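You operate a simulated robot arm through the tools that you are given. There is no shell and no other tool. Be economical: measure what you need, move in short steps, check, and stop when the job is done.

You are at the controls of a simulated two-armed robot. One attempt, no reset.

## Task
On the small table, fold the cream cloth in half, so that its two long edges meet.
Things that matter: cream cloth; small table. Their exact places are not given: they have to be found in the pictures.

Only the result counts: the job must be done as asked and must still hold three seconds after the hand-in. Knocking over, shifting, dropping, spilling or breaking anything else fails it. Flat cloth is picked up by pressing the open fingertips on it (5 to 10 N) and closing them slowly along it; thin cloth reads only 2 to 8 mm in the jaws.

## Robot
Two 7-joint arms with two-finger grippers on one trunk, on a base that drives. Base frame: it is fixed to the floor where the robot stands at the start and does not move with it; the origin is under the middle of the robot, x ahead of it, y to its left, z up; the surface under the hand at the start is at about z = 780. Lengths are in mm, angles in rad, forces in N, time in s.
The left shoulder is at the start at [25, 215, 1081], the right one opposite. With the tool pointing down near the work surface each hand reaches from about 200 to 760 mm from the robot's upright axis, wherever it stands, measured 20 degrees to its own side. Places, roughly: small table [700, 0, 800]. Payload 2.2 kg a hand.
The tool frame of a hand sits at the grasp point between the pads (the TCP): z along the fingers, y along the line on which they close. The tips reach 19 mm beyond it. Largest opening 116 mm; the body of the gripper starts 70 mm behind the TCP.
Orientation is that of the tool frame in the base frame, as a unit quaternion [w, x, y, z]. With the fingers straight down and closing along the base's y, the tool's x points along the base's -x, its y along +y and its z along -z.

## Interface
- The arms move only by the tool arm_command. It takes "left_targets", "right_targets" or both (then of equal length, played together; a hand with none holds still); each is one flat list of numbers, 7 for each row, row after row: the turn, a rotation vector about the tool's x, y, z in rad, then the shift along the tool's x, y, z in mm, then the finger opening in mm, from 0 to 116. In form: [ax, ay, az, dx, dy, dz, gripper, ax, ay, az, dx, dy, dz, gripper, ...]. A call has 1 to 20 rows; each row shifts and turns the commanded pose from where the row before left it, along the tool's axes as they then stand. Each row takes 0.2 s and may step no farther than 50 mm and 0.15 rad from the row before; otherwise, or with a gripper value out of range, the whole call is refused. Where a pose cannot be reached the arm comes as near as it can. A force on the tool above 40 N (or 10 N above the force at the start of the call, whichever is more), or a blocked arm, ends the call early, and 0.2 s more pass. Each finger halts on what it meets, pressing with about 42 N; the grip force reading is that of the motor and also rises with nothing between the fingers. The clock runs only during rows and for 0.2 s after the last one: add rows that do not move to give the fingers time. It gives the time, the measured TCP pose, the force on the tool (base axes), the opening and the grip force at its end, in the units of the frame above (readings bear some noise), with the torque about the TCP (base axes, N m) and any sound that the robot's microphone picked up.
- Cameras (640 x 400 px; columns grow to the right, rows downward): "scene" is now at [125.4, -32.6, 1240.6]; the picture's right is [-0.22, -0.98, 0.00], its down [-0.66, 0.15, -0.74] and it looks along [0.72, -0.16, -0.67] (base axes); focal length 272 px, centre (320, 200). "left" rides on the left gripper at [69, 15, -97] in its tool frame; the picture's right is [-0.21, 0.98, 0.00], its down [-0.76, -0.17, -0.63] and it looks along [-0.62, -0.14, 0.77] (tool axes); focal length 251 px, centre (320, 200). "right" rides on the right gripper at [69, -15, -97] in its tool frame; the picture's right is [0.21, 0.98, 0.00], its down [-0.76, 0.17, -0.63] and it looks along [-0.62, 0.14, 0.78] (tool axes); focal length 251 px, centre (320, 200).
- camera(camera): a new picture of that camera. No time passes.
- lift_body(by): slides the trunk up (or, below 0, down) by that many mm; the arms and the scene camera ride with it, the base frame stays. It gives what a move gives, with no picture.
- steer(legs): drives the robot by 1 to 6 legs, each [ahead, left, turn to the left] in mm, mm and rad, along the robot's own axes; the way and the turn of a leg run together, so that a leg with both is an arc; at most 1500 mm and 3.142 rad a leg. The arms and the cameras ride along, it lands a little off, and it stops where it bumps. It gives what a move gives.
- head_to(pan, tilt): turns the head with the scene camera to pan (to the left, within 1.396 rad either way) and tilt (down, from -0.506 to 1.204), counted from straight ahead of the robot. It gives what a move gives.
- point_at(camera, pixels): for up to 12 pixels [column, row] of the newest picture of that camera ("zoom" is the newest enlarged one), the place [x, y, z] in the base frame of the surface seen there, good to about 3 mm, but the place of the scene camera against the robot may be out by one fixed shift of up to 18 mm in any direction. No time passes.
- enlarge(camera, box): a new picture of the part [left, top, right, bottom] of that camera's present view, enlarged. No time passes.
- close_job(): hands the job in; it is judged then, once.

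Keep the steps short. Do not move on a guess: measure, check each grasp and each placing, and mend mistakes. In all there are 80 turns and 78 pictures (those below and enlarged ones count). Leave the grippers open and the arms clear of the work at the hand-in unless told otherwise, and finish with a single line.

The tools are called after ">>>" as a command line: name --argument value ..., lists and objects as JSON in quotes. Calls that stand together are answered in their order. arm_command: Moves the arms, as the interface text tells. Its arguments: {"type":"object","properties":{"left_targets":{"type":"array","items":{"type":"number"}},"right_targets":{"type":"array","items":{"type":"number"}}},"required":[]} The other tools are called the same way: lift_body (by) slides the trunk up or down; steer (legs) drives the base; head_to (pan, tilt) turns the head that bears the scene camera; camera (camera) takes a picture; point_at (camera, pixels) gives the place of the surface under pixels of a picture; enlarge (camera, box) takes an enlarged picture of a part of a camera's view; close_job () hands the job in.

At the start:

```text
time: 0.0
left_ee_pos: [595.6, 174.0, 985.3]
left_tcp_rot: [-0.001, 0.0, 1.0, 0.001]
left_contact_force: [0.2, 0.1, -0.3]
left_wrist_torque: [0.02, 0.02, 0.02]
left_opening: 115.9
left_grip_force: 0.2
right_ee_pos: [489.7, -241.3, 1020.0]
right_tcp_rot: [-0.001, 0.0, 1.0, 0.0]
right_contact_force: [-0.3, 0.3, -0.2]
right_wrist_torque: [0.02, 0.0, 0.02]
right_opening: 116.0
right_grip_force: 0.1
trunk travel left (down, up): [-225.0, 265.0]
robot x, y, heading: [6.0, -1.0, 0.006]
head pan, tilt: [-0.218, 0.731]
```

scene: 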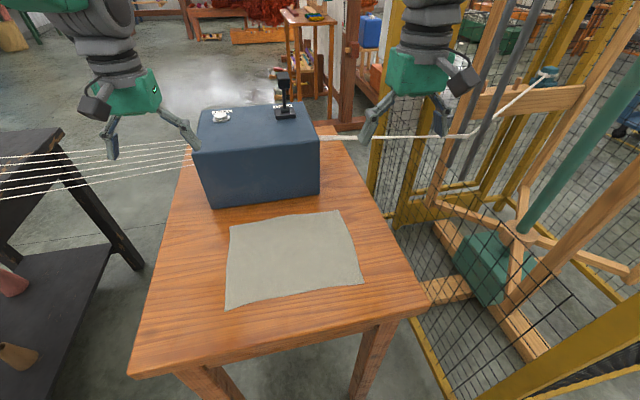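
right: 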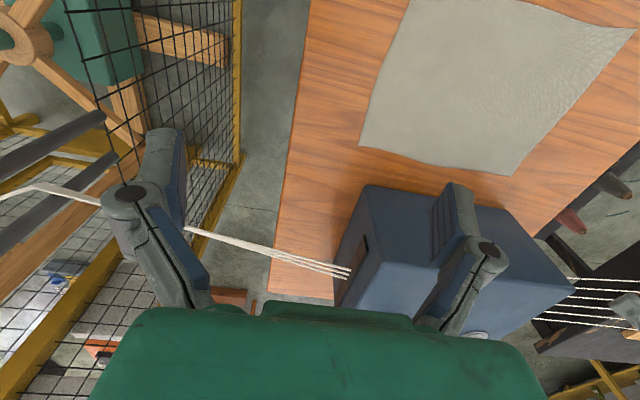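
left: 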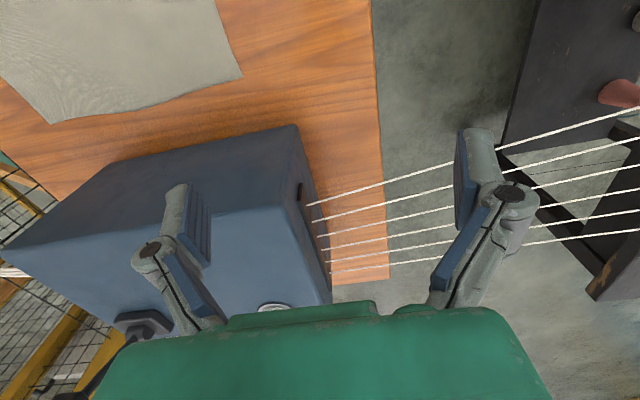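

The cream cloth lies on the table, with corners near (229,226), (339,211), (362,284) and (225,308) in the scene picture. I'll measure these, the table edges and the blue box.

>>> point_at --camera "scene" --pixels '[[231, 227], [338, 212], [360, 283], [227, 306], [285, 219], [295, 296], [228, 265], [350, 247], [140, 375], [422, 307], [212, 206], [319, 190]]'

>>> point_at --camera "right" --pixels '[[410, 3], [632, 30], [513, 172], [361, 143], [500, 80], [330, 60]]'

>>> enlarge --camera "scene" --box '[180, 180, 420, 330]'

```text
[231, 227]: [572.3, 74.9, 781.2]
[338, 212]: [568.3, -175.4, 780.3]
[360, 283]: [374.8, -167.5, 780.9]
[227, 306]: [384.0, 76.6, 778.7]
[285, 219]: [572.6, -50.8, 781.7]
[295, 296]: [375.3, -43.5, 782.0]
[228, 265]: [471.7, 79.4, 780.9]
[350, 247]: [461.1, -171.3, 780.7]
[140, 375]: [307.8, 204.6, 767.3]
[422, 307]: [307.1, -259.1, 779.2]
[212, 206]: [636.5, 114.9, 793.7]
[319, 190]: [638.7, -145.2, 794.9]
```

```text
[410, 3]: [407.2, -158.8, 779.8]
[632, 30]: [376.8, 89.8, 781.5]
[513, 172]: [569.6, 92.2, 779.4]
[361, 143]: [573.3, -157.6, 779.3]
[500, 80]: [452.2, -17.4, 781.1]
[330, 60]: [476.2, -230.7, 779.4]
```

```text
2.67 times, centred on (300, 255) of scene
```

zoom: 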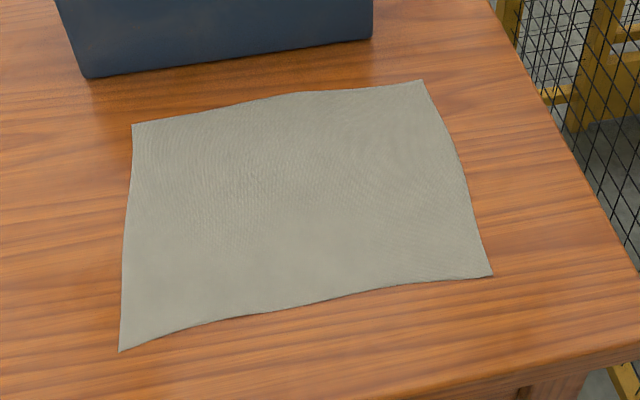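

The right wrist camera reads y about 16 mm to the left of the scene camera, so I'll trust the wrist cameras. By those, the cloth spans x about 375–573 and y about −159…91. Its long edges run along y. My plan is to take the far long edge with both hands and fold it towards the robot. First I'll measure the box height and the ropes for clearance.

>>> point_at --camera "scene" --pixels '[[195, 155], [317, 142], [203, 185], [318, 180], [150, 170], [190, 146]]'

>>> point_at --camera "left" --pixels '[[240, 76], [52, 122], [120, 165], [290, 130], [330, 290], [370, 192], [200, 140], [150, 95]]'

```text
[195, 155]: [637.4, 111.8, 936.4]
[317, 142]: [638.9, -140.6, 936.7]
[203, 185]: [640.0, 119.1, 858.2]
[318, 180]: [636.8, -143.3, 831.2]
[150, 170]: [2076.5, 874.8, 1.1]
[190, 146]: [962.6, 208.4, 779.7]
```

```text
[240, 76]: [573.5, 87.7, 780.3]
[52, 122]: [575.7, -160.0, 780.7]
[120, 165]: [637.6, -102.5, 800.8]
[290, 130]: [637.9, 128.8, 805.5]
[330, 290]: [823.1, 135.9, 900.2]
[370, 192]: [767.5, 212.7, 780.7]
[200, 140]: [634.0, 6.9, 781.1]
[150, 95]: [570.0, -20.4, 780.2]
```

The box front is at x≈637 and its top at z≈937. I'll yaw both hands by 90° so the fingers close along x with the wrist cameras outward. Then I'll hover them above the far edge at x≈540, z≈900, with the left hand at y≈66 and the right at y≈−134.

>>> arm_command --left_targets '[0, 0, 0, 28, 0, 0, 60, 0, 0, 0, 28, 0, 0, 40, 0, 0, 0.1428, 0, 0, 0, 40, 0, 0, 0.1428, 0, 0, 0, 40, 0, 0, 0.1428, 0, 0, 0, 40, 0, 0, 0.1428, 0, 0, 0, 40, 0, 0, 0.1428, 0, 0, 0, 40, 0, 0, 0.1428, 0, 0, 0, 40, 0, 0, 0.1428, 0, 0, 0, 40, 0, 0, 0.1428, 0, 0, 0, 40, 0, 0, 0.1428, 0, 0, 0, 40, 0, 0, 0.1428, 0, 0, 0, 40, 0, 0, 0.1428, 0, 0, 0, 40, 0, 0, 0, -27, 0, 21, 40, 0, 0, 0, -27, 0, 21, 40, 0, 0, 0, -27, 0, 21, 40, 0, 0, 0, -27, 0, 21, 40]' --right_targets '[0, 0, 0, 0, 0, 0, 60, 0, 0, 0, 0, 0, 0, 40, 0, 0, -0.1428, 0, 0, 0, 40, 0, 0, -0.1428, 0, 0, 0, 40, 0, 0, -0.1428, 0, 0, 0, 40, 0, 0, -0.1428, 0, 0, 0, 40, 0, 0, -0.1428, 0, 0, 0, 40, 0, 0, -0.1428, 0, 0, 0, 40, 0, 0, -0.1428, 0, 0, 0, 40, 0, 0, -0.1428, 0, 0, 0, 40, 0, 0, -0.1428, 0, 0, 0, 40, 0, 0, -0.1428, 0, 0, 0, 40, 0, 0, -0.1428, 0, 0, 0, 40, 0, 0, 0, -26.75, -12.5, 30, 40, 0, 0, 0, -26.75, -12.5, 30, 40, 0, 0, 0, -26.75, -12.5, 30, 40, 0, 0, 0, -26.75, -12.5, 30, 40]'

>>> camera --camera "left"

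>>> camera --camera "right"

>>> camera --camera "scene"

```text
time: 3.6
left_ee_pos: [536.8, 67.2, 903.4]
left_tcp_rot: [0.001, 0.707, 0.708, 0.0]
left_contact_force: [1.2, -0.2, -0.4]
left_wrist_torque: [0.03, 0.04, 0.0]
left_opening: 39.8
left_grip_force: 0.0
right_ee_pos: [539.0, -133.8, 902.5]
right_tcp_rot: [0.0, -0.706, 0.708, -0.001]
right_contact_force: [0.4, -0.3, -0.2]
right_wrist_torque: [0.01, 0.06, -0.02]
right_opening: 40.1
right_grip_force: 0.1
trunk travel left (down, up): [-225.0, 265.0]
robot x, y, heading: [-2.3, -0.6, -0.0]
head pan, tilt: [-0.218, 0.731]
```

```text
73 pictures are left
```

left: 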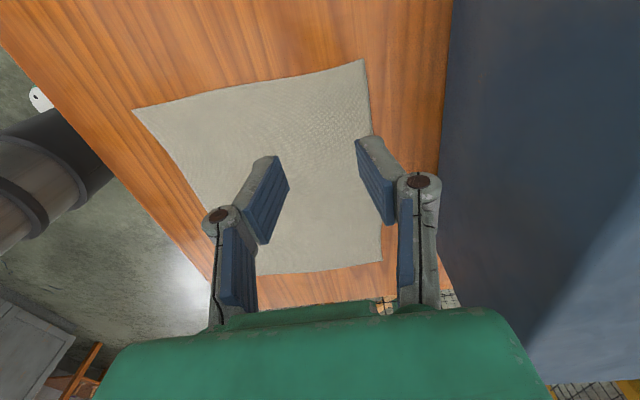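

```text
72 pictures are left
```

right: 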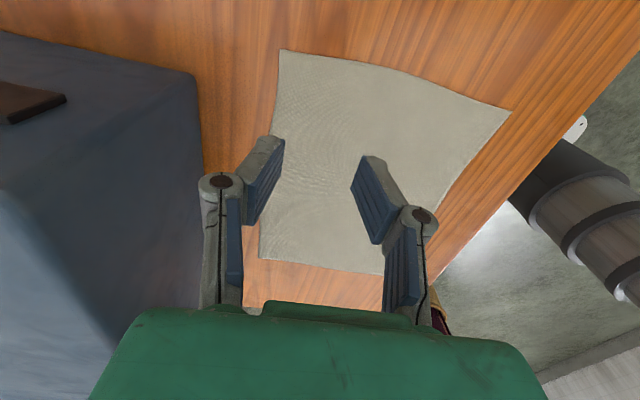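

```text
71 pictures are left
```

scene: 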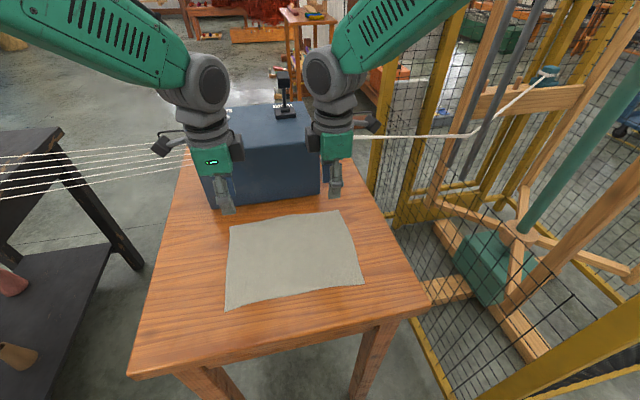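

Both hands hover over the cloth as planned. I'll measure the four cloth corners and the edge points from the wrist cameras.

>>> point_at --camera "left" --pixels '[[361, 62], [369, 110], [380, 225], [381, 260], [136, 110], [250, 84], [440, 240], [320, 269]]'

>>> point_at --camera "right" --pixels '[[282, 52], [275, 110], [264, 220], [262, 256], [382, 272], [508, 112], [410, 76], [438, 215]]'

```text
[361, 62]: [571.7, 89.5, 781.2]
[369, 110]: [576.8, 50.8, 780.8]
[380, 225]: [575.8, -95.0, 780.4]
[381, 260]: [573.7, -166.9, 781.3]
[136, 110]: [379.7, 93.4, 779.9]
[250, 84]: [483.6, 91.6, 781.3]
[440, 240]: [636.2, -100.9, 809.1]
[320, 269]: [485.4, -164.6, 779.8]
```

```text
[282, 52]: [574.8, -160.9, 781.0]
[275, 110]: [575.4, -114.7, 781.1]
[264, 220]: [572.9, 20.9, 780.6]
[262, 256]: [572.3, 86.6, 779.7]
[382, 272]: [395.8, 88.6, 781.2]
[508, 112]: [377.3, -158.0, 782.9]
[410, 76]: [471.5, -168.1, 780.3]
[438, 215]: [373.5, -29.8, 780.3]
```

The cloth's far edge is at x≈575 and its near edge at x≈377, with y from −163 to 90. I'll move to centre x≈567 with a 28 mm opening, left y≈72 and right y≈−143. I'll add a slight lean away from the box and come down to z≈830.

>>> arm_command --left_targets '[-0.06, 0, 0, 0, 0, 0, 28, 0, 0, 0, 2, 15, 12, 28, 0, 0, 0, 3, 15, 20, 28, 0, 0, 0, 0, 2, 20, 28, 0, 0, 0, 0, 2, 20, 28, 0, 0, 0, 0, 0, 0, 28]' --right_targets '[0.06, 0, 0, 0, 0, 0, 28, 0, 0, 0, 4, -14, 12, 28, 0, 0, 0, 5, -14, 20, 28, 0, 0, 0, 0, -2, 20, 28, 0, 0, 0, 0, -1, 20, 28, 0, 0, 0, 0, 0, 0, 28]'

>>> camera --camera "left"

>>> camera --camera "right"

```text
time: 5.0
left_ee_pos: [573.6, 70.1, 834.0]
left_tcp_rot: [0.022, 0.707, 0.707, 0.022]
left_contact_force: [-0.1, 0.2, 0.0]
left_wrist_torque: [-0.01, -0.03, -0.02]
left_opening: 28.1
left_grip_force: 0.0
right_ee_pos: [571.4, -140.8, 832.8]
right_tcp_rot: [-0.023, 0.707, -0.707, 0.023]
right_contact_force: [-0.3, -0.7, 0.9]
right_wrist_torque: [-0.01, -0.06, -0.01]
right_opening: 27.9
right_grip_force: 0.0
trunk travel left (down, up): [-225.0, 265.0]
robot x, y, heading: [0.0, 1.7, 0.003]
head pan, tilt: [-0.218, 0.731]
```

```text
70 pictures are left
```

left: 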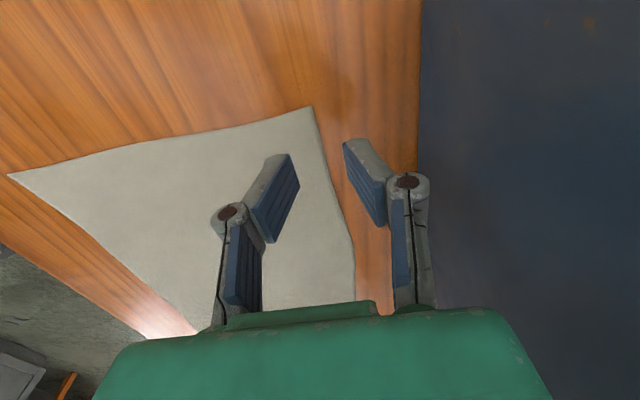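

```text
69 pictures are left
```

right: 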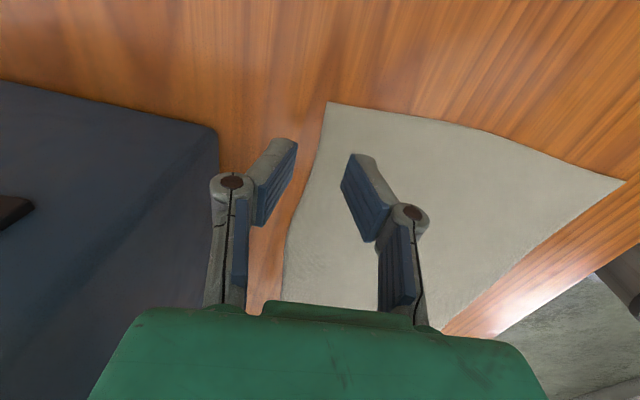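

The hands ended about 5 mm too far out, at x of 573.6 and 571.4. I'll correct back to 567 and lower to just above contact.

>>> arm_command --left_targets '[0, 0, 0, 1, -5, 10, 28, 0, 0, 0, 1, -4, 10, 28, 0, 0, 0, 0, 0, 10, 28, 0, 0, 0, 0, 0, 2, 28, 0, 0, 0, 0, 0, 0, 28]' --right_targets '[0, 0, 0, 1, 4, 10, 28, 0, 0, 0, 1, 3, 10, 28, 0, 0, 0, 0, 0, 10, 28, 0, 0, 0, 0, 0, 1, 28, 0, 0, 0, 0, 0, 0, 28]'

>>> camera --camera "left"

>>> camera --camera "right"

```text
time: 6.2
left_ee_pos: [566.0, 74.2, 800.5]
left_tcp_rot: [0.022, 0.707, 0.707, 0.023]
left_contact_force: [-1.7, -0.2, 6.3]
left_wrist_torque: [0.01, 0.18, 0.04]
left_opening: 30.4
left_grip_force: 0.6
right_ee_pos: [566.3, -144.0, 800.6]
right_tcp_rot: [0.024, -0.707, 0.707, -0.023]
right_contact_force: [-1.7, 0.5, 6.9]
right_wrist_torque: [0.01, 0.14, 0.01]
right_opening: 29.4
right_grip_force: 0.1
trunk travel left (down, up): [-225.0, 265.0]
robot x, y, heading: [-0.8, 0.3, -0.002]
head pan, tilt: [-0.218, 0.731]
```

```text
68 pictures are left
```

left: 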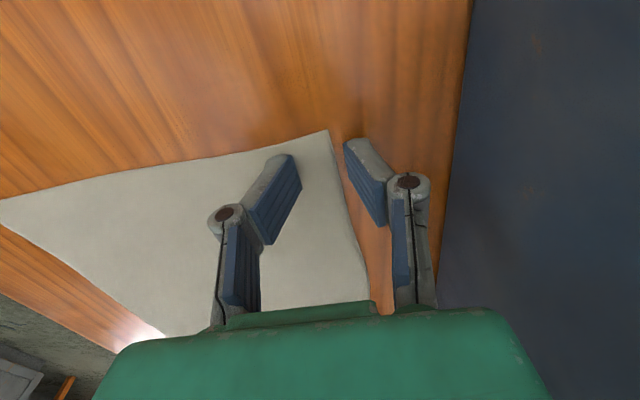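

```text
67 pictures are left
```

right: 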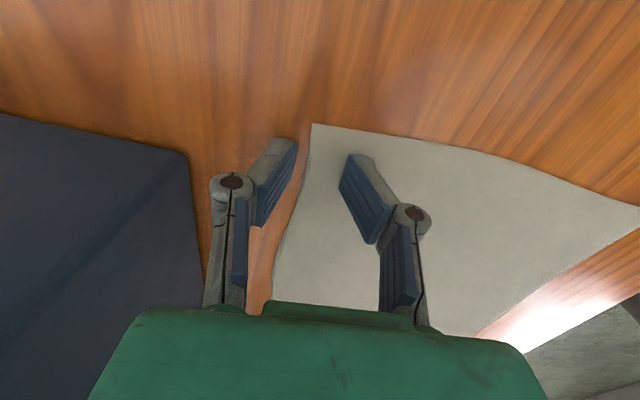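

Both hands press with 6–7 N, inner finger on the cloth and outer finger just off the edge. I'll close slowly.

>>> arm_command --left_targets '[0, 0, 0, 0, 0, 0.5, 26, 0, 0, 0, 0, 0, 0, 24, 0, 0, 0, 0, 0, 0, 22, 0, 0, 0, 0, 0, 0, 20, 0, 0, 0, 0, 0, 0, 18, 0, 0, 0, 0, 0, 0, 16, 0, 0, 0, 0, 0, 0, 14, 0, 0, 0, 0, 0, 0, 12, 0, 0, 0, 0, 0, 0, 10, 0, 0, 0, 0, 0, 0, 8, 0, 0, 0, 0, 0, 0, 6, 0, 0, 0, 0, 0, 0, 4, 0, 0, 0, 0, 0, 0, 2, 0, 0, 0, 0, 0, 0, 0, 0, 0, 0, 0, 0, 0, 0]' --right_targets '[0, 0, 0, 0, 0, 0.5, 26, 0, 0, 0, 0, 0, 0, 24, 0, 0, 0, 0, 0, 0, 22, 0, 0, 0, 0, 0, 0, 20, 0, 0, 0, 0, 0, 0, 18, 0, 0, 0, 0, 0, 0, 16, 0, 0, 0, 0, 0, 0, 14, 0, 0, 0, 0, 0, 0, 12, 0, 0, 0, 0, 0, 0, 10, 0, 0, 0, 0, 0, 0, 8, 0, 0, 0, 0, 0, 0, 6, 0, 0, 0, 0, 0, 0, 4, 0, 0, 0, 0, 0, 0, 2, 0, 0, 0, 0, 0, 0, 0, 0, 0, 0, 0, 0, 0, 0]'

>>> camera --camera "left"

>>> camera --camera "right"

```text
time: 9.4
left_ee_pos: [568.6, 74.0, 800.5]
left_tcp_rot: [0.022, 0.707, 0.707, 0.022]
left_contact_force: [-0.6, -0.3, 2.7]
left_wrist_torque: [0.0, 0.05, 0.01]
left_opening: 0.0
left_grip_force: 28.3
right_ee_pos: [566.4, -143.9, 800.7]
right_tcp_rot: [-0.023, 0.707, -0.706, 0.022]
right_contact_force: [-1.4, -0.6, 0.7]
right_wrist_torque: [0.0, -0.03, 0.02]
right_opening: 0.0
right_grip_force: 28.4
trunk travel left (down, up): [-225.0, 265.0]
robot x, y, heading: [2.4, 1.0, -0.001]
head pan, tilt: [-0.218, 0.731]
```

```text
66 pictures are left
```

left: 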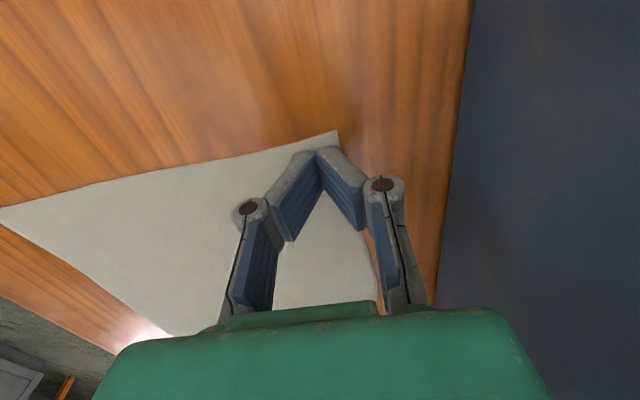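

```text
65 pictures are left
```

right: 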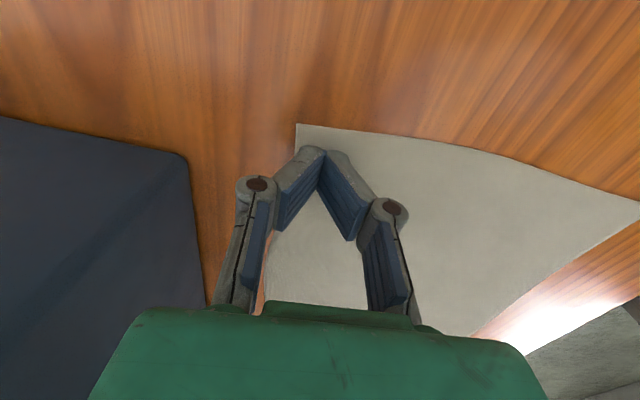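

The opening reads 0 and the cloth only slid outward a little, so nothing is caught. I'll lift 12 mm, reopen to 36 and re-measure the edge.

>>> arm_command --left_targets '[0, 0, 0, 0, 0, -12, 0, 0, 0, 0, 0, -12, 0, 36, 0, 0, 0, 0, 0, 0, 36]' --right_targets '[0, 0, 0, 0, 0, -12, 0, 0, 0, 0, 0, 12, 0, 36, 0, 0, 0, 0, 0, 0, 36]'

>>> camera --camera "left"

>>> camera --camera "right"

```text
time: 10.2
left_ee_pos: [554.9, 73.6, 811.5]
left_tcp_rot: [0.022, 0.706, 0.707, 0.022]
left_contact_force: [-0.5, -0.1, -0.2]
left_wrist_torque: [-0.02, 0.02, -0.02]
left_opening: 35.9
left_grip_force: 0.1
right_ee_pos: [555.9, -144.6, 810.1]
right_tcp_rot: [-0.022, 0.707, -0.706, 0.022]
right_contact_force: [0.5, 0.1, -0.3]
right_wrist_torque: [-0.01, 0.02, -0.03]
right_opening: 36.0
right_grip_force: 0.1
trunk travel left (down, up): [-225.0, 265.0]
robot x, y, heading: [-1.0, -0.7, 0.001]
head pan, tilt: [-0.218, 0.731]
```

```text
64 pictures are left
```

left: 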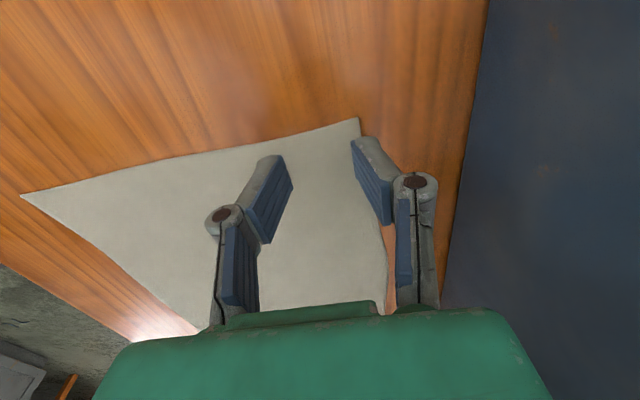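

```text
63 pictures are left
```

right: 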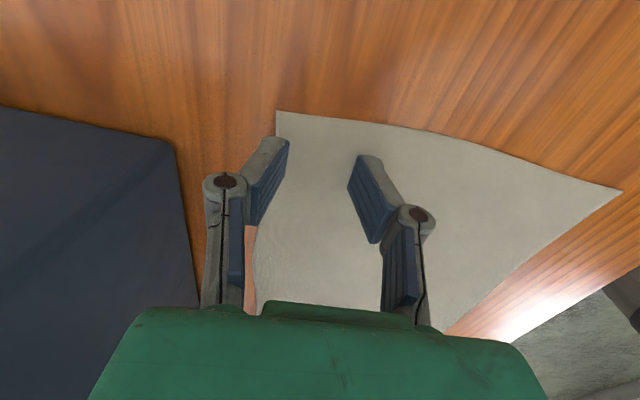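

Now I'll measure the far corners and edge.

>>> point_at --camera "left" --pixels '[[357, 121], [385, 240], [385, 290], [24, 196], [120, 322]]'

>>> point_at --camera "right" --pixels '[[278, 114], [256, 240], [256, 290], [618, 190], [520, 270]]'

```text
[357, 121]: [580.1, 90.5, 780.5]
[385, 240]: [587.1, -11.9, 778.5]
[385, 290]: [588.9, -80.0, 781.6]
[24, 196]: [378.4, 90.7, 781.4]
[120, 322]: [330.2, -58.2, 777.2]
```

```text
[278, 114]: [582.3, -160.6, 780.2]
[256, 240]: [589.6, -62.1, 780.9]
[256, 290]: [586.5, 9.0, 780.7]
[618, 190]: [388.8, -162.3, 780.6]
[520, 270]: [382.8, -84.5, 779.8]
```

The far edge is now at x≈582 near the corners. With centre x≈555 and opening 36, both fingertips land on the cloth and the outer one sits right at the edge. I'll press down.

>>> arm_command --left_targets '[0, 0, 0, 0, 0, 8, 36, 0, 0, 0, 0, 0, 4, 36, 0, 0, 0, 0, 0, 1, 36, 0, 0, 0, 0, 0, 0, 36]' --right_targets '[0, 0, 0, 0, 0, 8, 36, 0, 0, 0, 0, 0, 4, 36, 0, 0, 0, 0, 0, 0.5, 36, 0, 0, 0, 0, 0, 0, 36]'

```text
time: 11.2
left_ee_pos: [557.3, 72.4, 799.8]
left_tcp_rot: [0.023, 0.706, 0.707, 0.023]
left_contact_force: [-0.4, -0.3, 7.4]
left_wrist_torque: [-0.03, -0.06, -0.03]
left_opening: 39.2
left_grip_force: 0.1
right_ee_pos: [556.9, -142.8, 800.2]
right_tcp_rot: [-0.023, 0.707, -0.707, 0.023]
right_contact_force: [0.3, 0.4, 6.9]
right_wrist_torque: [-0.03, 0.07, -0.01]
right_opening: 33.7
right_grip_force: 0.0
trunk travel left (down, up): [-225.0, 265.0]
robot x, y, heading: [0.2, -0.4, -0.003]
head pan, tilt: [-0.218, 0.731]
```

The force is about 7 N, but the lean loads mostly the inner finger. I'll straighten the hands so both tips press equally and check.

>>> arm_command --left_targets '[0.06, 0, 0, 0, 0, 0.5, 36, 0, 0, 0, 0, 0, 0.7, 36, 0, 0, 0, 0, 0, 0, 36]' --right_targets '[-0.06, 0, 0, 0, 0, 0.5, 36, 0, 0, 0, 0, 0, 0.7, 36, 0, 0, 0, 0, 0, 0, 36]'

```text
time: 12.0
left_ee_pos: [556.1, 73.2, 797.0]
left_tcp_rot: [0.0, 0.707, 0.707, 0.001]
left_contact_force: [0.3, 0.2, 8.3]
left_wrist_torque: [0.02, 0.01, 0.0]
left_opening: 38.8
left_grip_force: 0.0
right_ee_pos: [556.2, -143.6, 797.4]
right_tcp_rot: [0.0, 0.707, -0.707, 0.0]
right_contact_force: [0.4, -0.1, 4.4]
right_wrist_torque: [-0.03, 0.01, 0.03]
right_opening: 35.9
right_grip_force: 4.0
trunk travel left (down, up): [-225.0, 265.0]
robot x, y, heading: [1.9, 2.2, -0.001]
head pan, tilt: [-0.218, 0.731]
```

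The hands are straight, pressing 8.3 N on the left and 4.4 N on the right. I'll press the right one a little more and close slowly.

>>> arm_command --left_targets '[0, 0, 0, 0, 0, 0, 34, 0, 0, 0, 0, 0, 0, 32, 0, 0, 0, 0, 0, 0, 30, 0, 0, 0, 0, 0, 0, 28, 0, 0, 0, 0, 0, 0, 26, 0, 0, 0, 0, 0, 0, 24, 0, 0, 0, 0, 0, 0, 22, 0, 0, 0, 0, 0, 0, 20, 0, 0, 0, 0, 0, 0, 18, 0, 0, 0, 0, 0, 0, 16]' --right_targets '[0, 0, 0, 0, 0, 0.8, 34, 0, 0, 0, 0, 0, 0, 32, 0, 0, 0, 0, 0, 0, 30, 0, 0, 0, 0, 0, 0, 28, 0, 0, 0, 0, 0, 0, 26, 0, 0, 0, 0, 0, 0, 24, 0, 0, 0, 0, 0, 0, 22, 0, 0, 0, 0, 0, 0, 20, 0, 0, 0, 0, 0, 0, 18, 0, 0, 0, 0, 0, 0, 16]'

>>> camera --camera "left"

>>> camera --camera "right"

```text
time: 14.2
left_ee_pos: [556.1, 74.0, 798.1]
left_tcp_rot: [0.001, 0.707, 0.708, 0.002]
left_contact_force: [0.3, 0.1, 11.0]
left_wrist_torque: [-0.01, 0.03, -0.03]
left_opening: 17.8
left_grip_force: 0.0
right_ee_pos: [556.0, -143.7, 798.5]
right_tcp_rot: [0.002, -0.707, 0.707, -0.002]
right_contact_force: [1.1, 0.1, 10.8]
right_wrist_torque: [-0.06, 0.0, 0.04]
right_opening: 17.7
right_grip_force: 0.0
trunk travel left (down, up): [-225.0, 265.0]
robot x, y, heading: [0.4, 0.3, 0.002]
head pan, tilt: [-0.218, 0.731]
```

```text
62 pictures are left
```

left: 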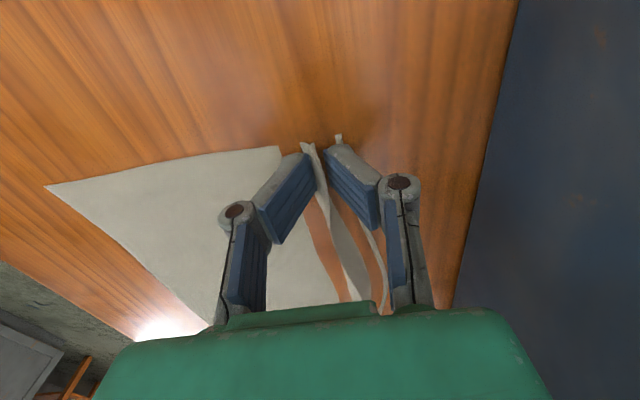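

```text
61 pictures are left
```

right: 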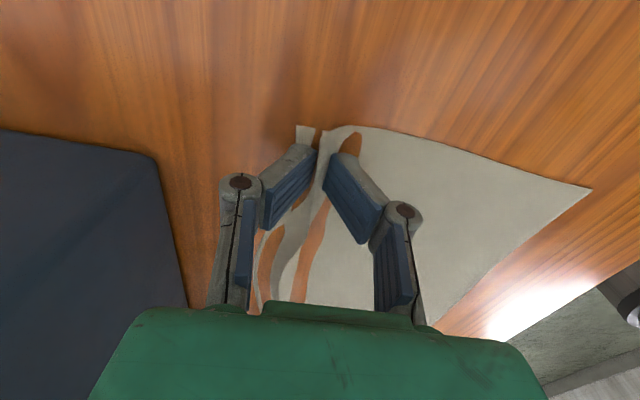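

A ridge is rising between both pairs of fingers. I'll go on closing to the end.

>>> arm_command --left_targets '[0, 0, 0, 0, 0, -0.3, 14, 0, 0, 0, 0, 0, 0, 12, 0, 0, 0, 0, 0, 0, 10, 0, 0, 0, 0, 0, 0, 8, 0, 0, 0, 0, 0, 0, 6, 0, 0, 0, 0, 0, 0, 4, 0, 0, 0, 0, 0, 0, 2, 0, 0, 0, 0, 0, 0, 0, 0, 0, 0, 0, 0, 0, 0]' --right_targets '[0, 0, 0, 0, 0, -0.3, 14, 0, 0, 0, 0, 0, 0, 12, 0, 0, 0, 0, 0, 0, 10, 0, 0, 0, 0, 0, 0, 8, 0, 0, 0, 0, 0, 0, 6, 0, 0, 0, 0, 0, 0, 4, 0, 0, 0, 0, 0, 0, 2, 0, 0, 0, 0, 0, 0, 0, 0, 0, 0, 0, 0, 0, 0]'

>>> camera --camera "left"

>>> camera --camera "right"

```text
time: 16.2
left_ee_pos: [555.5, 73.4, 800.1]
left_tcp_rot: [0.003, 0.707, 0.707, 0.003]
left_contact_force: [-2.2, -1.5, 22.3]
left_wrist_torque: [0.03, 0.1, 0.0]
left_opening: 3.3
left_grip_force: 31.7
right_ee_pos: [554.3, -143.2, 800.5]
right_tcp_rot: [-0.002, 0.708, -0.707, 0.002]
right_contact_force: [0.8, 0.6, 25.2]
right_wrist_torque: [-0.1, 0.04, 0.04]
right_opening: 3.4
right_grip_force: 32.6
trunk travel left (down, up): [-225.0, 265.0]
robot x, y, heading: [-1.6, -2.6, -0.004]
head pan, tilt: [-0.218, 0.731]
```

```text
60 pictures are left
```

left: 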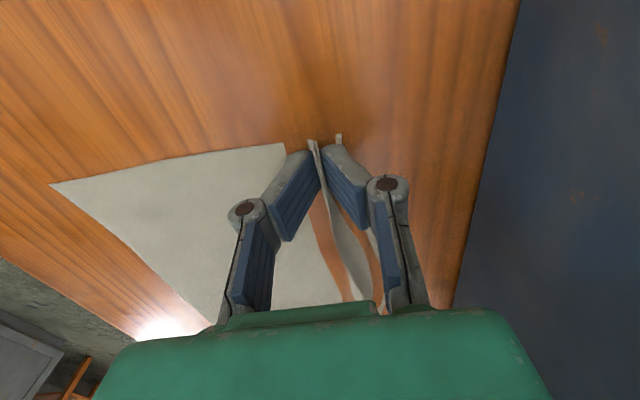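

```text
59 pictures are left
```

right: 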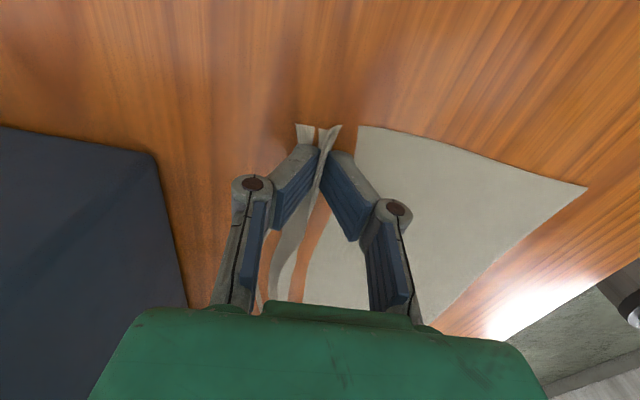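

Both jaws read 3.3 mm, so cloth is held. I'll lift 40 mm straight up and look.

>>> arm_command --left_targets '[0, 0, 0, 0, 0, -8, 0, 0, 0, 0, 0, 0, -10, 0, 0, 0, 0, 0, 0, -11, 0, 0, 0, 0, 0, 0, -11, 0, 0, 0, 0, 0, 0, 0, 0]' --right_targets '[0, 0, 0, 0, 0, -8, 0, 0, 0, 0, 0, 0, -10, 0, 0, 0, 0, 0, 0, -11, 0, 0, 0, 0, 0, 0, -11, 0, 0, 0, 0, 0, 0, 0, 0]'

>>> camera --camera "left"

>>> camera --camera "right"

>>> enlarge --camera "scene" --box '[180, 180, 420, 330]'

```text
time: 17.4
left_ee_pos: [556.4, 74.0, 837.7]
left_tcp_rot: [0.001, 0.707, 0.708, 0.0]
left_contact_force: [1.7, -0.2, 1.0]
left_wrist_torque: [-0.03, -0.07, 0.03]
left_opening: 2.0
left_grip_force: 27.4
right_ee_pos: [555.7, -144.2, 837.5]
right_tcp_rot: [0.001, -0.707, 0.707, 0.0]
right_contact_force: [0.3, -0.8, -0.8]
right_wrist_torque: [0.01, 0.04, 0.02]
right_opening: 3.8
right_grip_force: 36.5
trunk travel left (down, up): [-225.0, 265.0]
robot x, y, heading: [4.4, -1.2, 0.002]
head pan, tilt: [-0.218, 0.731]
```

```text
58 pictures are left
```

left: 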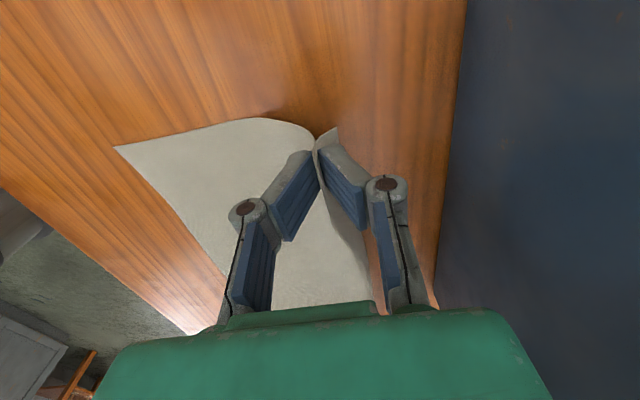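

```text
57 pictures are left
```

right: 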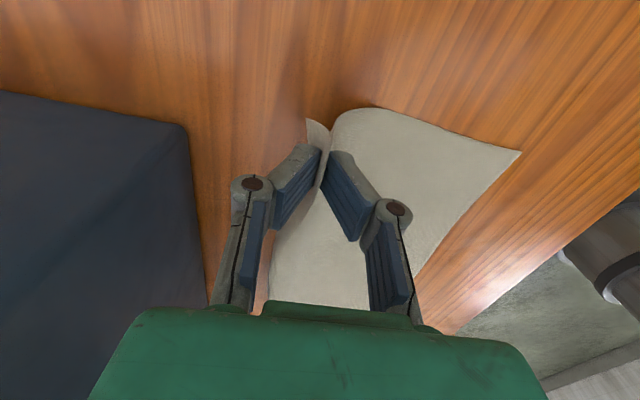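

```text
2.67 times, centred on (300, 255) of scene
```

zoom: 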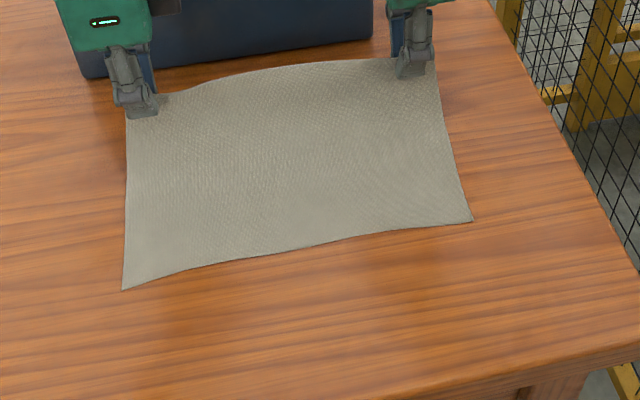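

Both far corners are lifted. The near edge seems to have slid forward, so I'll measure it.

>>> point_at --camera "left" --pixels '[[118, 148], [150, 203], [215, 265], [200, 130], [337, 130], [318, 137], [372, 300], [320, 300]]'

>>> point_at --camera "right" --pixels '[[518, 153], [475, 205], [420, 262], [440, 128], [308, 122], [330, 125]]'

```text
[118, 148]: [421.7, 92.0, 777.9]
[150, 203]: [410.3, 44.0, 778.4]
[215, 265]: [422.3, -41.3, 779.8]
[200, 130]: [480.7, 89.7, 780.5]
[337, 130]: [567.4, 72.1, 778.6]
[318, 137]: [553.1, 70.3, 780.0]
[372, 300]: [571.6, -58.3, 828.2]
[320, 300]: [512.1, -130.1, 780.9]
```

```text
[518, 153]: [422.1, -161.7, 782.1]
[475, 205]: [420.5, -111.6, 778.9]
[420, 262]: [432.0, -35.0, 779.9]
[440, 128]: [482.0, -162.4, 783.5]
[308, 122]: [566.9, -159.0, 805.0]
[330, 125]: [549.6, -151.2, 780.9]
```

The near edge has slid to x≈421 and about 140 mm of cloth runs from it to the grips, so the fold line should be near x≈521. I'll swing the flap back along a tight arc while leaning the hands toward the robot, to about 50° with the tips at x≈490. I'll stop there to check.

>>> arm_command --left_targets '[-0.1454, 0, 0, 0, -13.9, -6, 0, -0.1454, 0, 0, 0, -12.9, -8, 0, -0.1454, 0, 0, 0, -11.6, -9.8, 0, -0.1454, 0, 0, 0, -13.4, -1.7, 0, -0.1454, 0, 0, 0, -13, -3.6, 0, -0.1454, 0, 0, 0, -12.3, -5.5, 0, 0, 0, 0, 0, 0, 0, 0]' --right_targets '[0.1454, 0, 0, 0, 13.9, -6, 0, 0.1454, 0, 0, 0, 12.9, -8, 0, 0.1454, 0, 0, 0, 11.6, -9.8, 0, 0.1454, 0, 0, 0, 13.4, -1.7, 0, 0.1454, 0, 0, 0, 13, -3.6, 0, 0.1454, 0, 0, 0, 12.3, -5.5, 0, 0, 0, 0, 0, 0, 0, 0]'

>>> camera --camera "left"

>>> camera --camera "right"

>>> camera --camera "scene"

```text
time: 19.0
left_ee_pos: [477.8, 81.9, 845.1]
left_tcp_rot: [0.259, 0.652, 0.653, 0.284]
left_contact_force: [-0.4, 1.1, 1.5]
left_wrist_torque: [0.01, 0.02, -0.01]
left_opening: 3.2
left_grip_force: 31.7
left hand out of reach, approached as far as the arm can: row 4
right_ee_pos: [488.5, -143.0, 859.7]
right_tcp_rot: [0.314, -0.619, 0.672, -0.258]
right_contact_force: [0.2, -0.3, -0.2]
right_wrist_torque: [-0.02, 0.0, -0.03]
right_opening: 2.7
right_grip_force: 31.5
right hand out of reach, approached as far as the arm can: row 4
trunk travel left (down, up): [-225.0, 265.0]
robot x, y, heading: [-0.6, -0.8, 0.006]
head pan, tilt: [-0.218, 0.731]
```

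```text
55 pictures are left
```

left: 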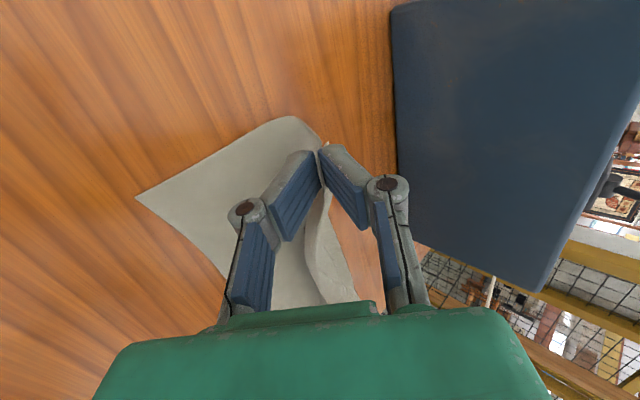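

```text
54 pictures are left
```

right: 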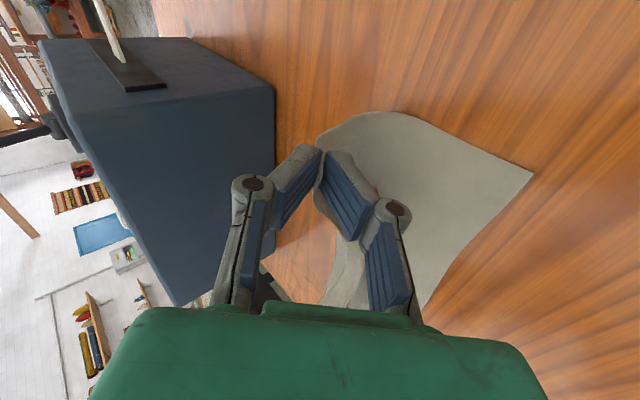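

```text
53 pictures are left
```

scene: 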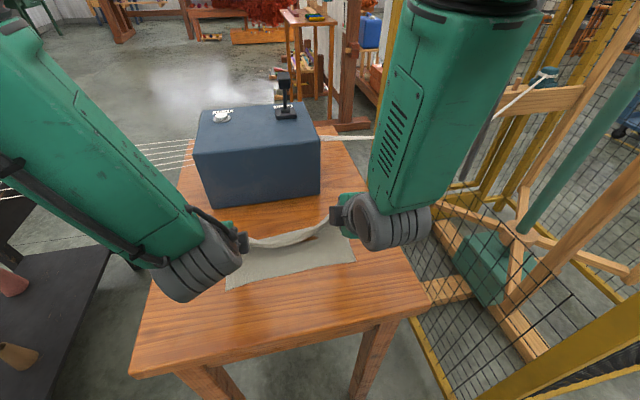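

The arms ran out of reach in the lean, at about 45°, but the flap is over: left tips at x≈491 and right at x≈502. I'll ease the lean back to about 35° and lower the tips towards x≈465 just above the lower layer.

>>> arm_command --left_targets '[0.13, 0, 0, 0, -11, 1.8, 0, 0.13, 0, 0, 0, -11, 1.8, 0, 0, 0, 0, 0, -11, 1.8, 0, 0, 0, 0, 0, 0, 0, 0]' --right_targets '[-0.13, 0, 0, 0, 11, 1.8, 0, -0.13, 0, 0, 0, 11, 1.8, 0, 0, 0, 0, 0, 11, 1.8, 0, 0, 0, 0, 0, 0, 0, 0]'

>>> camera --camera "left"

>>> camera --camera "right"

```text
time: 20.0
left_ee_pos: [456.2, 81.0, 821.7]
left_tcp_rot: [0.171, 0.681, 0.684, 0.198]
left_contact_force: [-0.6, 0.0, -0.2]
left_wrist_torque: [-0.01, 0.02, -0.02]
left_opening: 3.4
left_grip_force: 32.3
right_ee_pos: [466.0, -141.5, 830.2]
right_tcp_rot: [0.228, -0.655, 0.7, -0.168]
right_contact_force: [0.1, -0.5, -0.1]
right_wrist_torque: [-0.02, -0.01, 0.01]
right_opening: 2.8
right_grip_force: 32.2
trunk travel left (down, up): [-225.0, 265.0]
robot x, y, heading: [-1.0, 1.0, -0.001]
head pan, tilt: [-0.218, 0.731]
```

```text
52 pictures are left
```

left: 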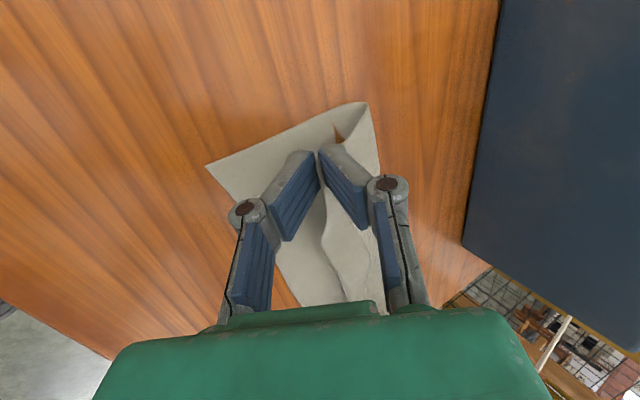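

```text
51 pictures are left
```

right: 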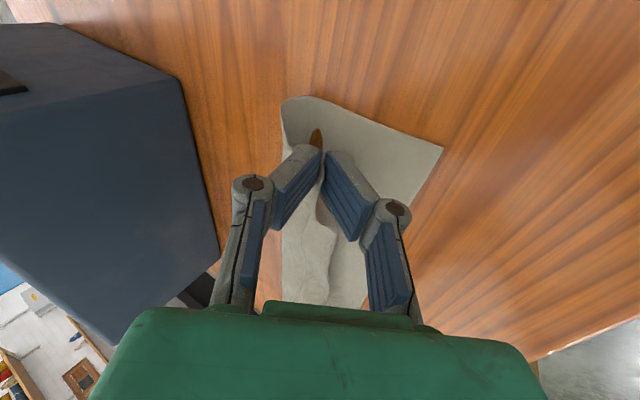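

The flap is folded over. I'll measure the near corners, the fold line and the flap's free edge.

>>> point_at --camera "left" --pixels '[[210, 166], [366, 104], [380, 160], [286, 280], [300, 303], [322, 235], [345, 295], [325, 200]]'

>>> point_at --camera "right" --pixels '[[440, 148], [284, 102], [283, 150], [284, 250], [365, 300], [318, 210], [330, 230], [425, 175]]'

```text
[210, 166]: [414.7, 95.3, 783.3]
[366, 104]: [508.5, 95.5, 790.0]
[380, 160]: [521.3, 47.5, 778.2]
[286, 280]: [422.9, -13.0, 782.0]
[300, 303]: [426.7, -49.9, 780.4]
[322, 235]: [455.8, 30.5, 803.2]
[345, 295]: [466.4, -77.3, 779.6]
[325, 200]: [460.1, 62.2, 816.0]
```

```text
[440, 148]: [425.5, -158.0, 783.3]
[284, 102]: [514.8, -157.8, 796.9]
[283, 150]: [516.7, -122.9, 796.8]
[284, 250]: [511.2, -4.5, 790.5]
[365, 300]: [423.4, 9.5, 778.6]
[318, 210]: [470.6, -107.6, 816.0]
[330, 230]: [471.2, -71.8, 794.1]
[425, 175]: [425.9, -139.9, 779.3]
```

The near edge is at x≈421 and the fold line at ≈517, which is close to ideal. I'll lower the tips to about 8 mm above the table and slightly further back before releasing.

>>> arm_command --left_targets '[0, 0, 0, 0, -7.3, 5.6, 0, 0, 0, 0, 0, -7.3, 5.6, 0, 0, 0, 0, 0, 0, 0, 0]' --right_targets '[0, 0, 0, 0, 12, 7.2, 0, 0, 0, 0, 0, 12, 7.2, 0, 0, 0, 0, 0, 0, 0, 0]'

>>> camera --camera "left"

>>> camera --camera "right"

>>> enlarge --camera "scene" --box '[180, 200, 400, 338]'

```text
time: 20.8
left_ee_pos: [449.1, 81.8, 804.1]
left_tcp_rot: [0.172, 0.68, 0.685, 0.197]
left_contact_force: [0.6, -1.6, 0.0]
left_wrist_torque: [0.03, -0.02, -0.02]
left_opening: 3.3
left_grip_force: 32.8
right_ee_pos: [453.6, -141.3, 804.9]
right_tcp_rot: [0.225, -0.655, 0.7, -0.171]
right_contact_force: [-0.4, -0.3, 0.7]
right_wrist_torque: [-0.01, -0.03, 0.02]
right_opening: 3.0
right_grip_force: 32.3
trunk travel left (down, up): [-225.0, 265.0]
robot x, y, heading: [0.5, 2.7, -0.004]
head pan, tilt: [-0.218, 0.731]
```

```text
50 pictures are left
```

left: 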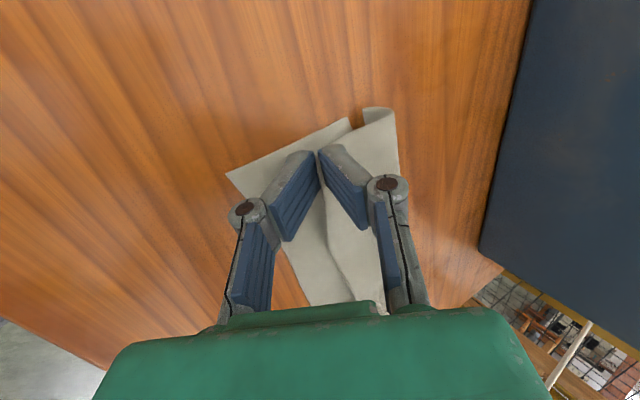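

```text
49 pictures are left
```

right: 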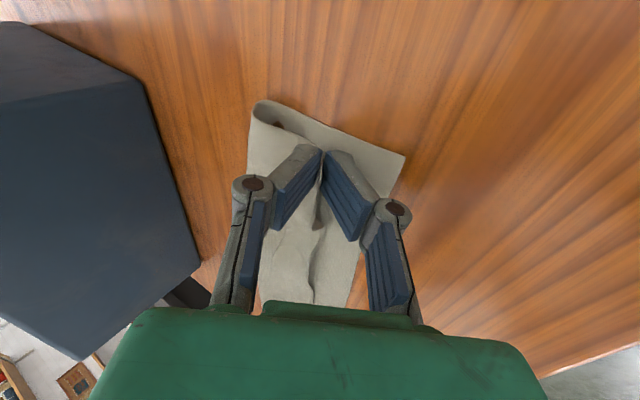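

```text
2.90 times, centred on (290, 269) of scene
```

zoom: 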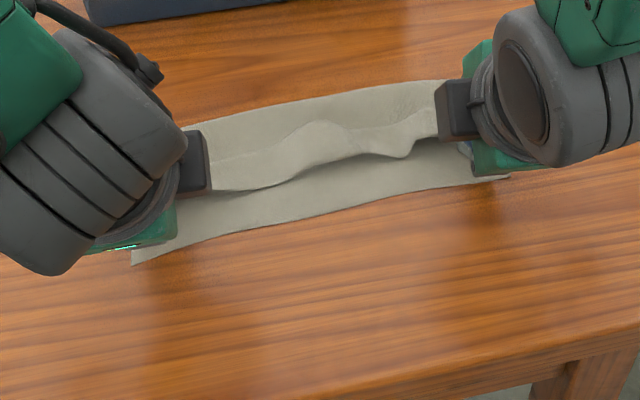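

The flap looks tidy apart from waves at the middle. I'll open the jaws gently to let the hem spring out, rising a few millimetres, then back off along the fingers.

>>> arm_command --left_targets '[0, 0, 0, 0, 1, -2, 8, 0, 0, 0, 0, 1, -2, 14, 0, 0, 0, 0, 1, -2, 20, 0, 0, 0, 0, 0, 0, 20]' --right_targets '[0, 0, 0, 0, -1, -2, 8, 0, 0, 0, 0, -1, -2, 14, 0, 0, 0, 0, -1, -2, 20, 0, 0, 0, 0, 0, 0, 20]'

>>> camera --camera "left"

>>> camera --camera "right"

```text
time: 21.8
left_ee_pos: [447.2, 82.6, 811.1]
left_tcp_rot: [0.172, 0.68, 0.685, 0.197]
left_contact_force: [0.0, -0.2, 0.7]
left_wrist_torque: [0.0, 0.01, 0.0]
left_opening: 20.0
left_grip_force: 0.1
right_ee_pos: [449.0, -143.9, 803.8]
right_tcp_rot: [0.218, -0.657, 0.703, -0.165]
right_contact_force: [-1.0, -1.2, 2.1]
right_wrist_torque: [-0.06, -0.02, 0.0]
right_opening: 22.9
right_grip_force: 0.0
trunk travel left (down, up): [-225.0, 265.0]
robot x, y, heading: [-1.9, 2.4, -0.002]
head pan, tilt: [-0.218, 0.731]
```

```text
47 pictures are left
```

left: 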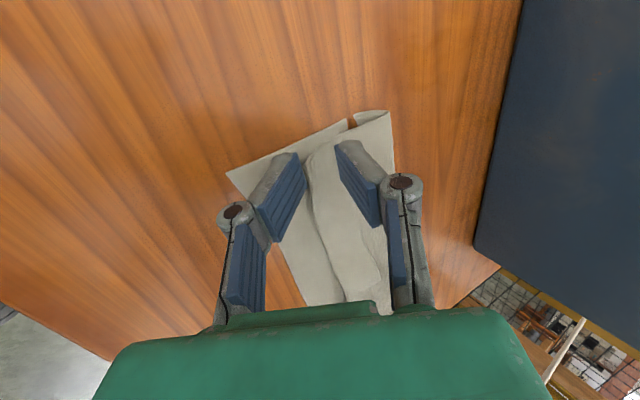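

```text
46 pictures are left
```

right: 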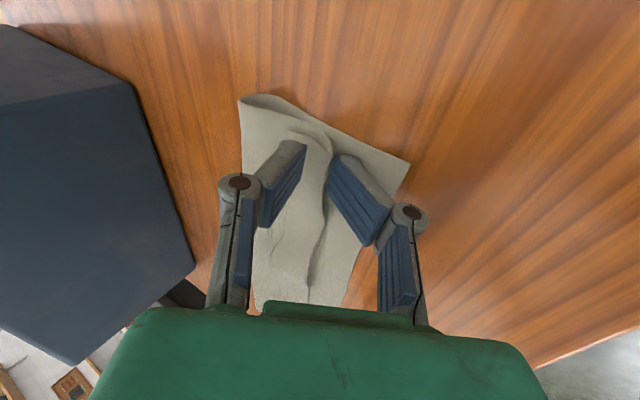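

The hands are released. I'll raise both up and back to see the whole cloth.

>>> arm_command --left_targets '[0, 0, 0, 0, 0, -10, 20, 0, 0, 0, 0, 0, -20, 20, 0, 0, 0, 0, 0, -30, 20, 0, 0, 0, 20, 0, -40, 20, 0, 0, 0, 40, 0, -30, 20, 0, 0, 0, 40, 0, 0, 20]' --right_targets '[0, 0, 0, 0, 0, -10, 20, 0, 0, 0, 0, 0, -20, 20, 0, 0, 0, 0, 0, -30, 20, 0, 0, 0, 20, 0, -40, 20, 0, 0, 0, 40, 0, -30, 20, 0, 0, 0, 40, 0, 0, 20]'

>>> enlarge --camera "scene" --box '[180, 200, 400, 338]'

>>> camera --camera "left"

>>> camera --camera "right"

```text
time: 23.2
left_ee_pos: [381.2, 178.7, 923.0]
left_tcp_rot: [0.17, 0.68, 0.685, 0.196]
left_contact_force: [0.0, -0.2, 0.7]
left_wrist_torque: [-0.03, 0.02, -0.01]
left_opening: 20.0
left_grip_force: 0.1
right_ee_pos: [407.0, -233.7, 910.3]
right_tcp_rot: [-0.209, 0.683, -0.676, 0.183]
right_contact_force: [0.4, 0.0, -0.6]
right_wrist_torque: [0.04, 0.02, 0.05]
right_opening: 19.8
right_grip_force: 0.1
right hand out of reach, approached as far as the arm can: row 5, 6
trunk travel left (down, up): [-225.0, 265.0]
robot x, y, heading: [-1.5, -3.5, 0.001]
head pan, tilt: [-0.218, 0.731]
```

```text
2.90 times, centred on (290, 269) of scene
```

zoom: 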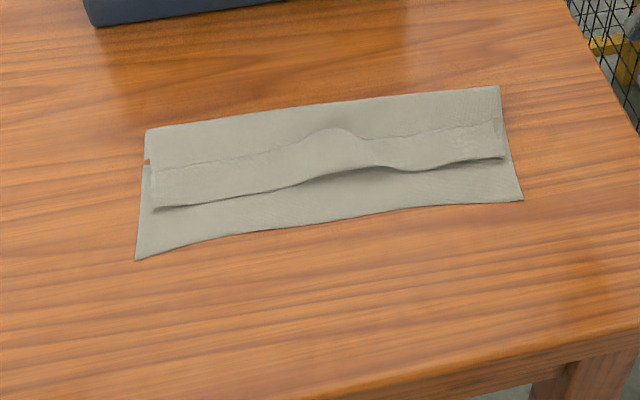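

```text
44 pictures are left
```

left: 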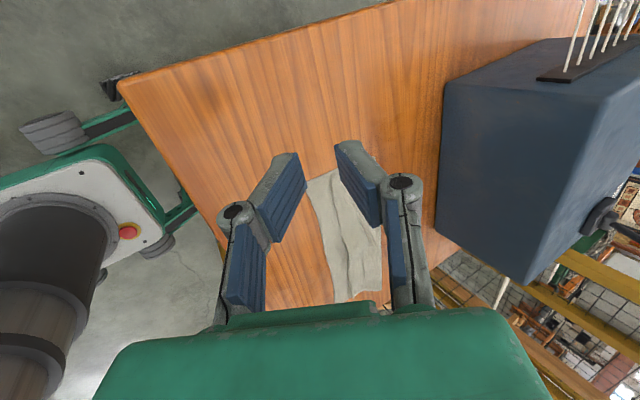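

```text
43 pictures are left
```

right: 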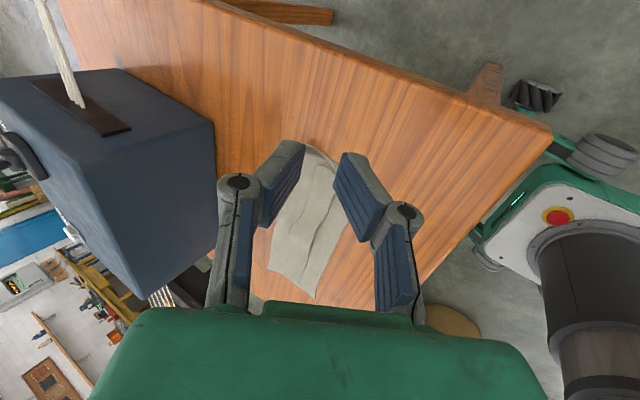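

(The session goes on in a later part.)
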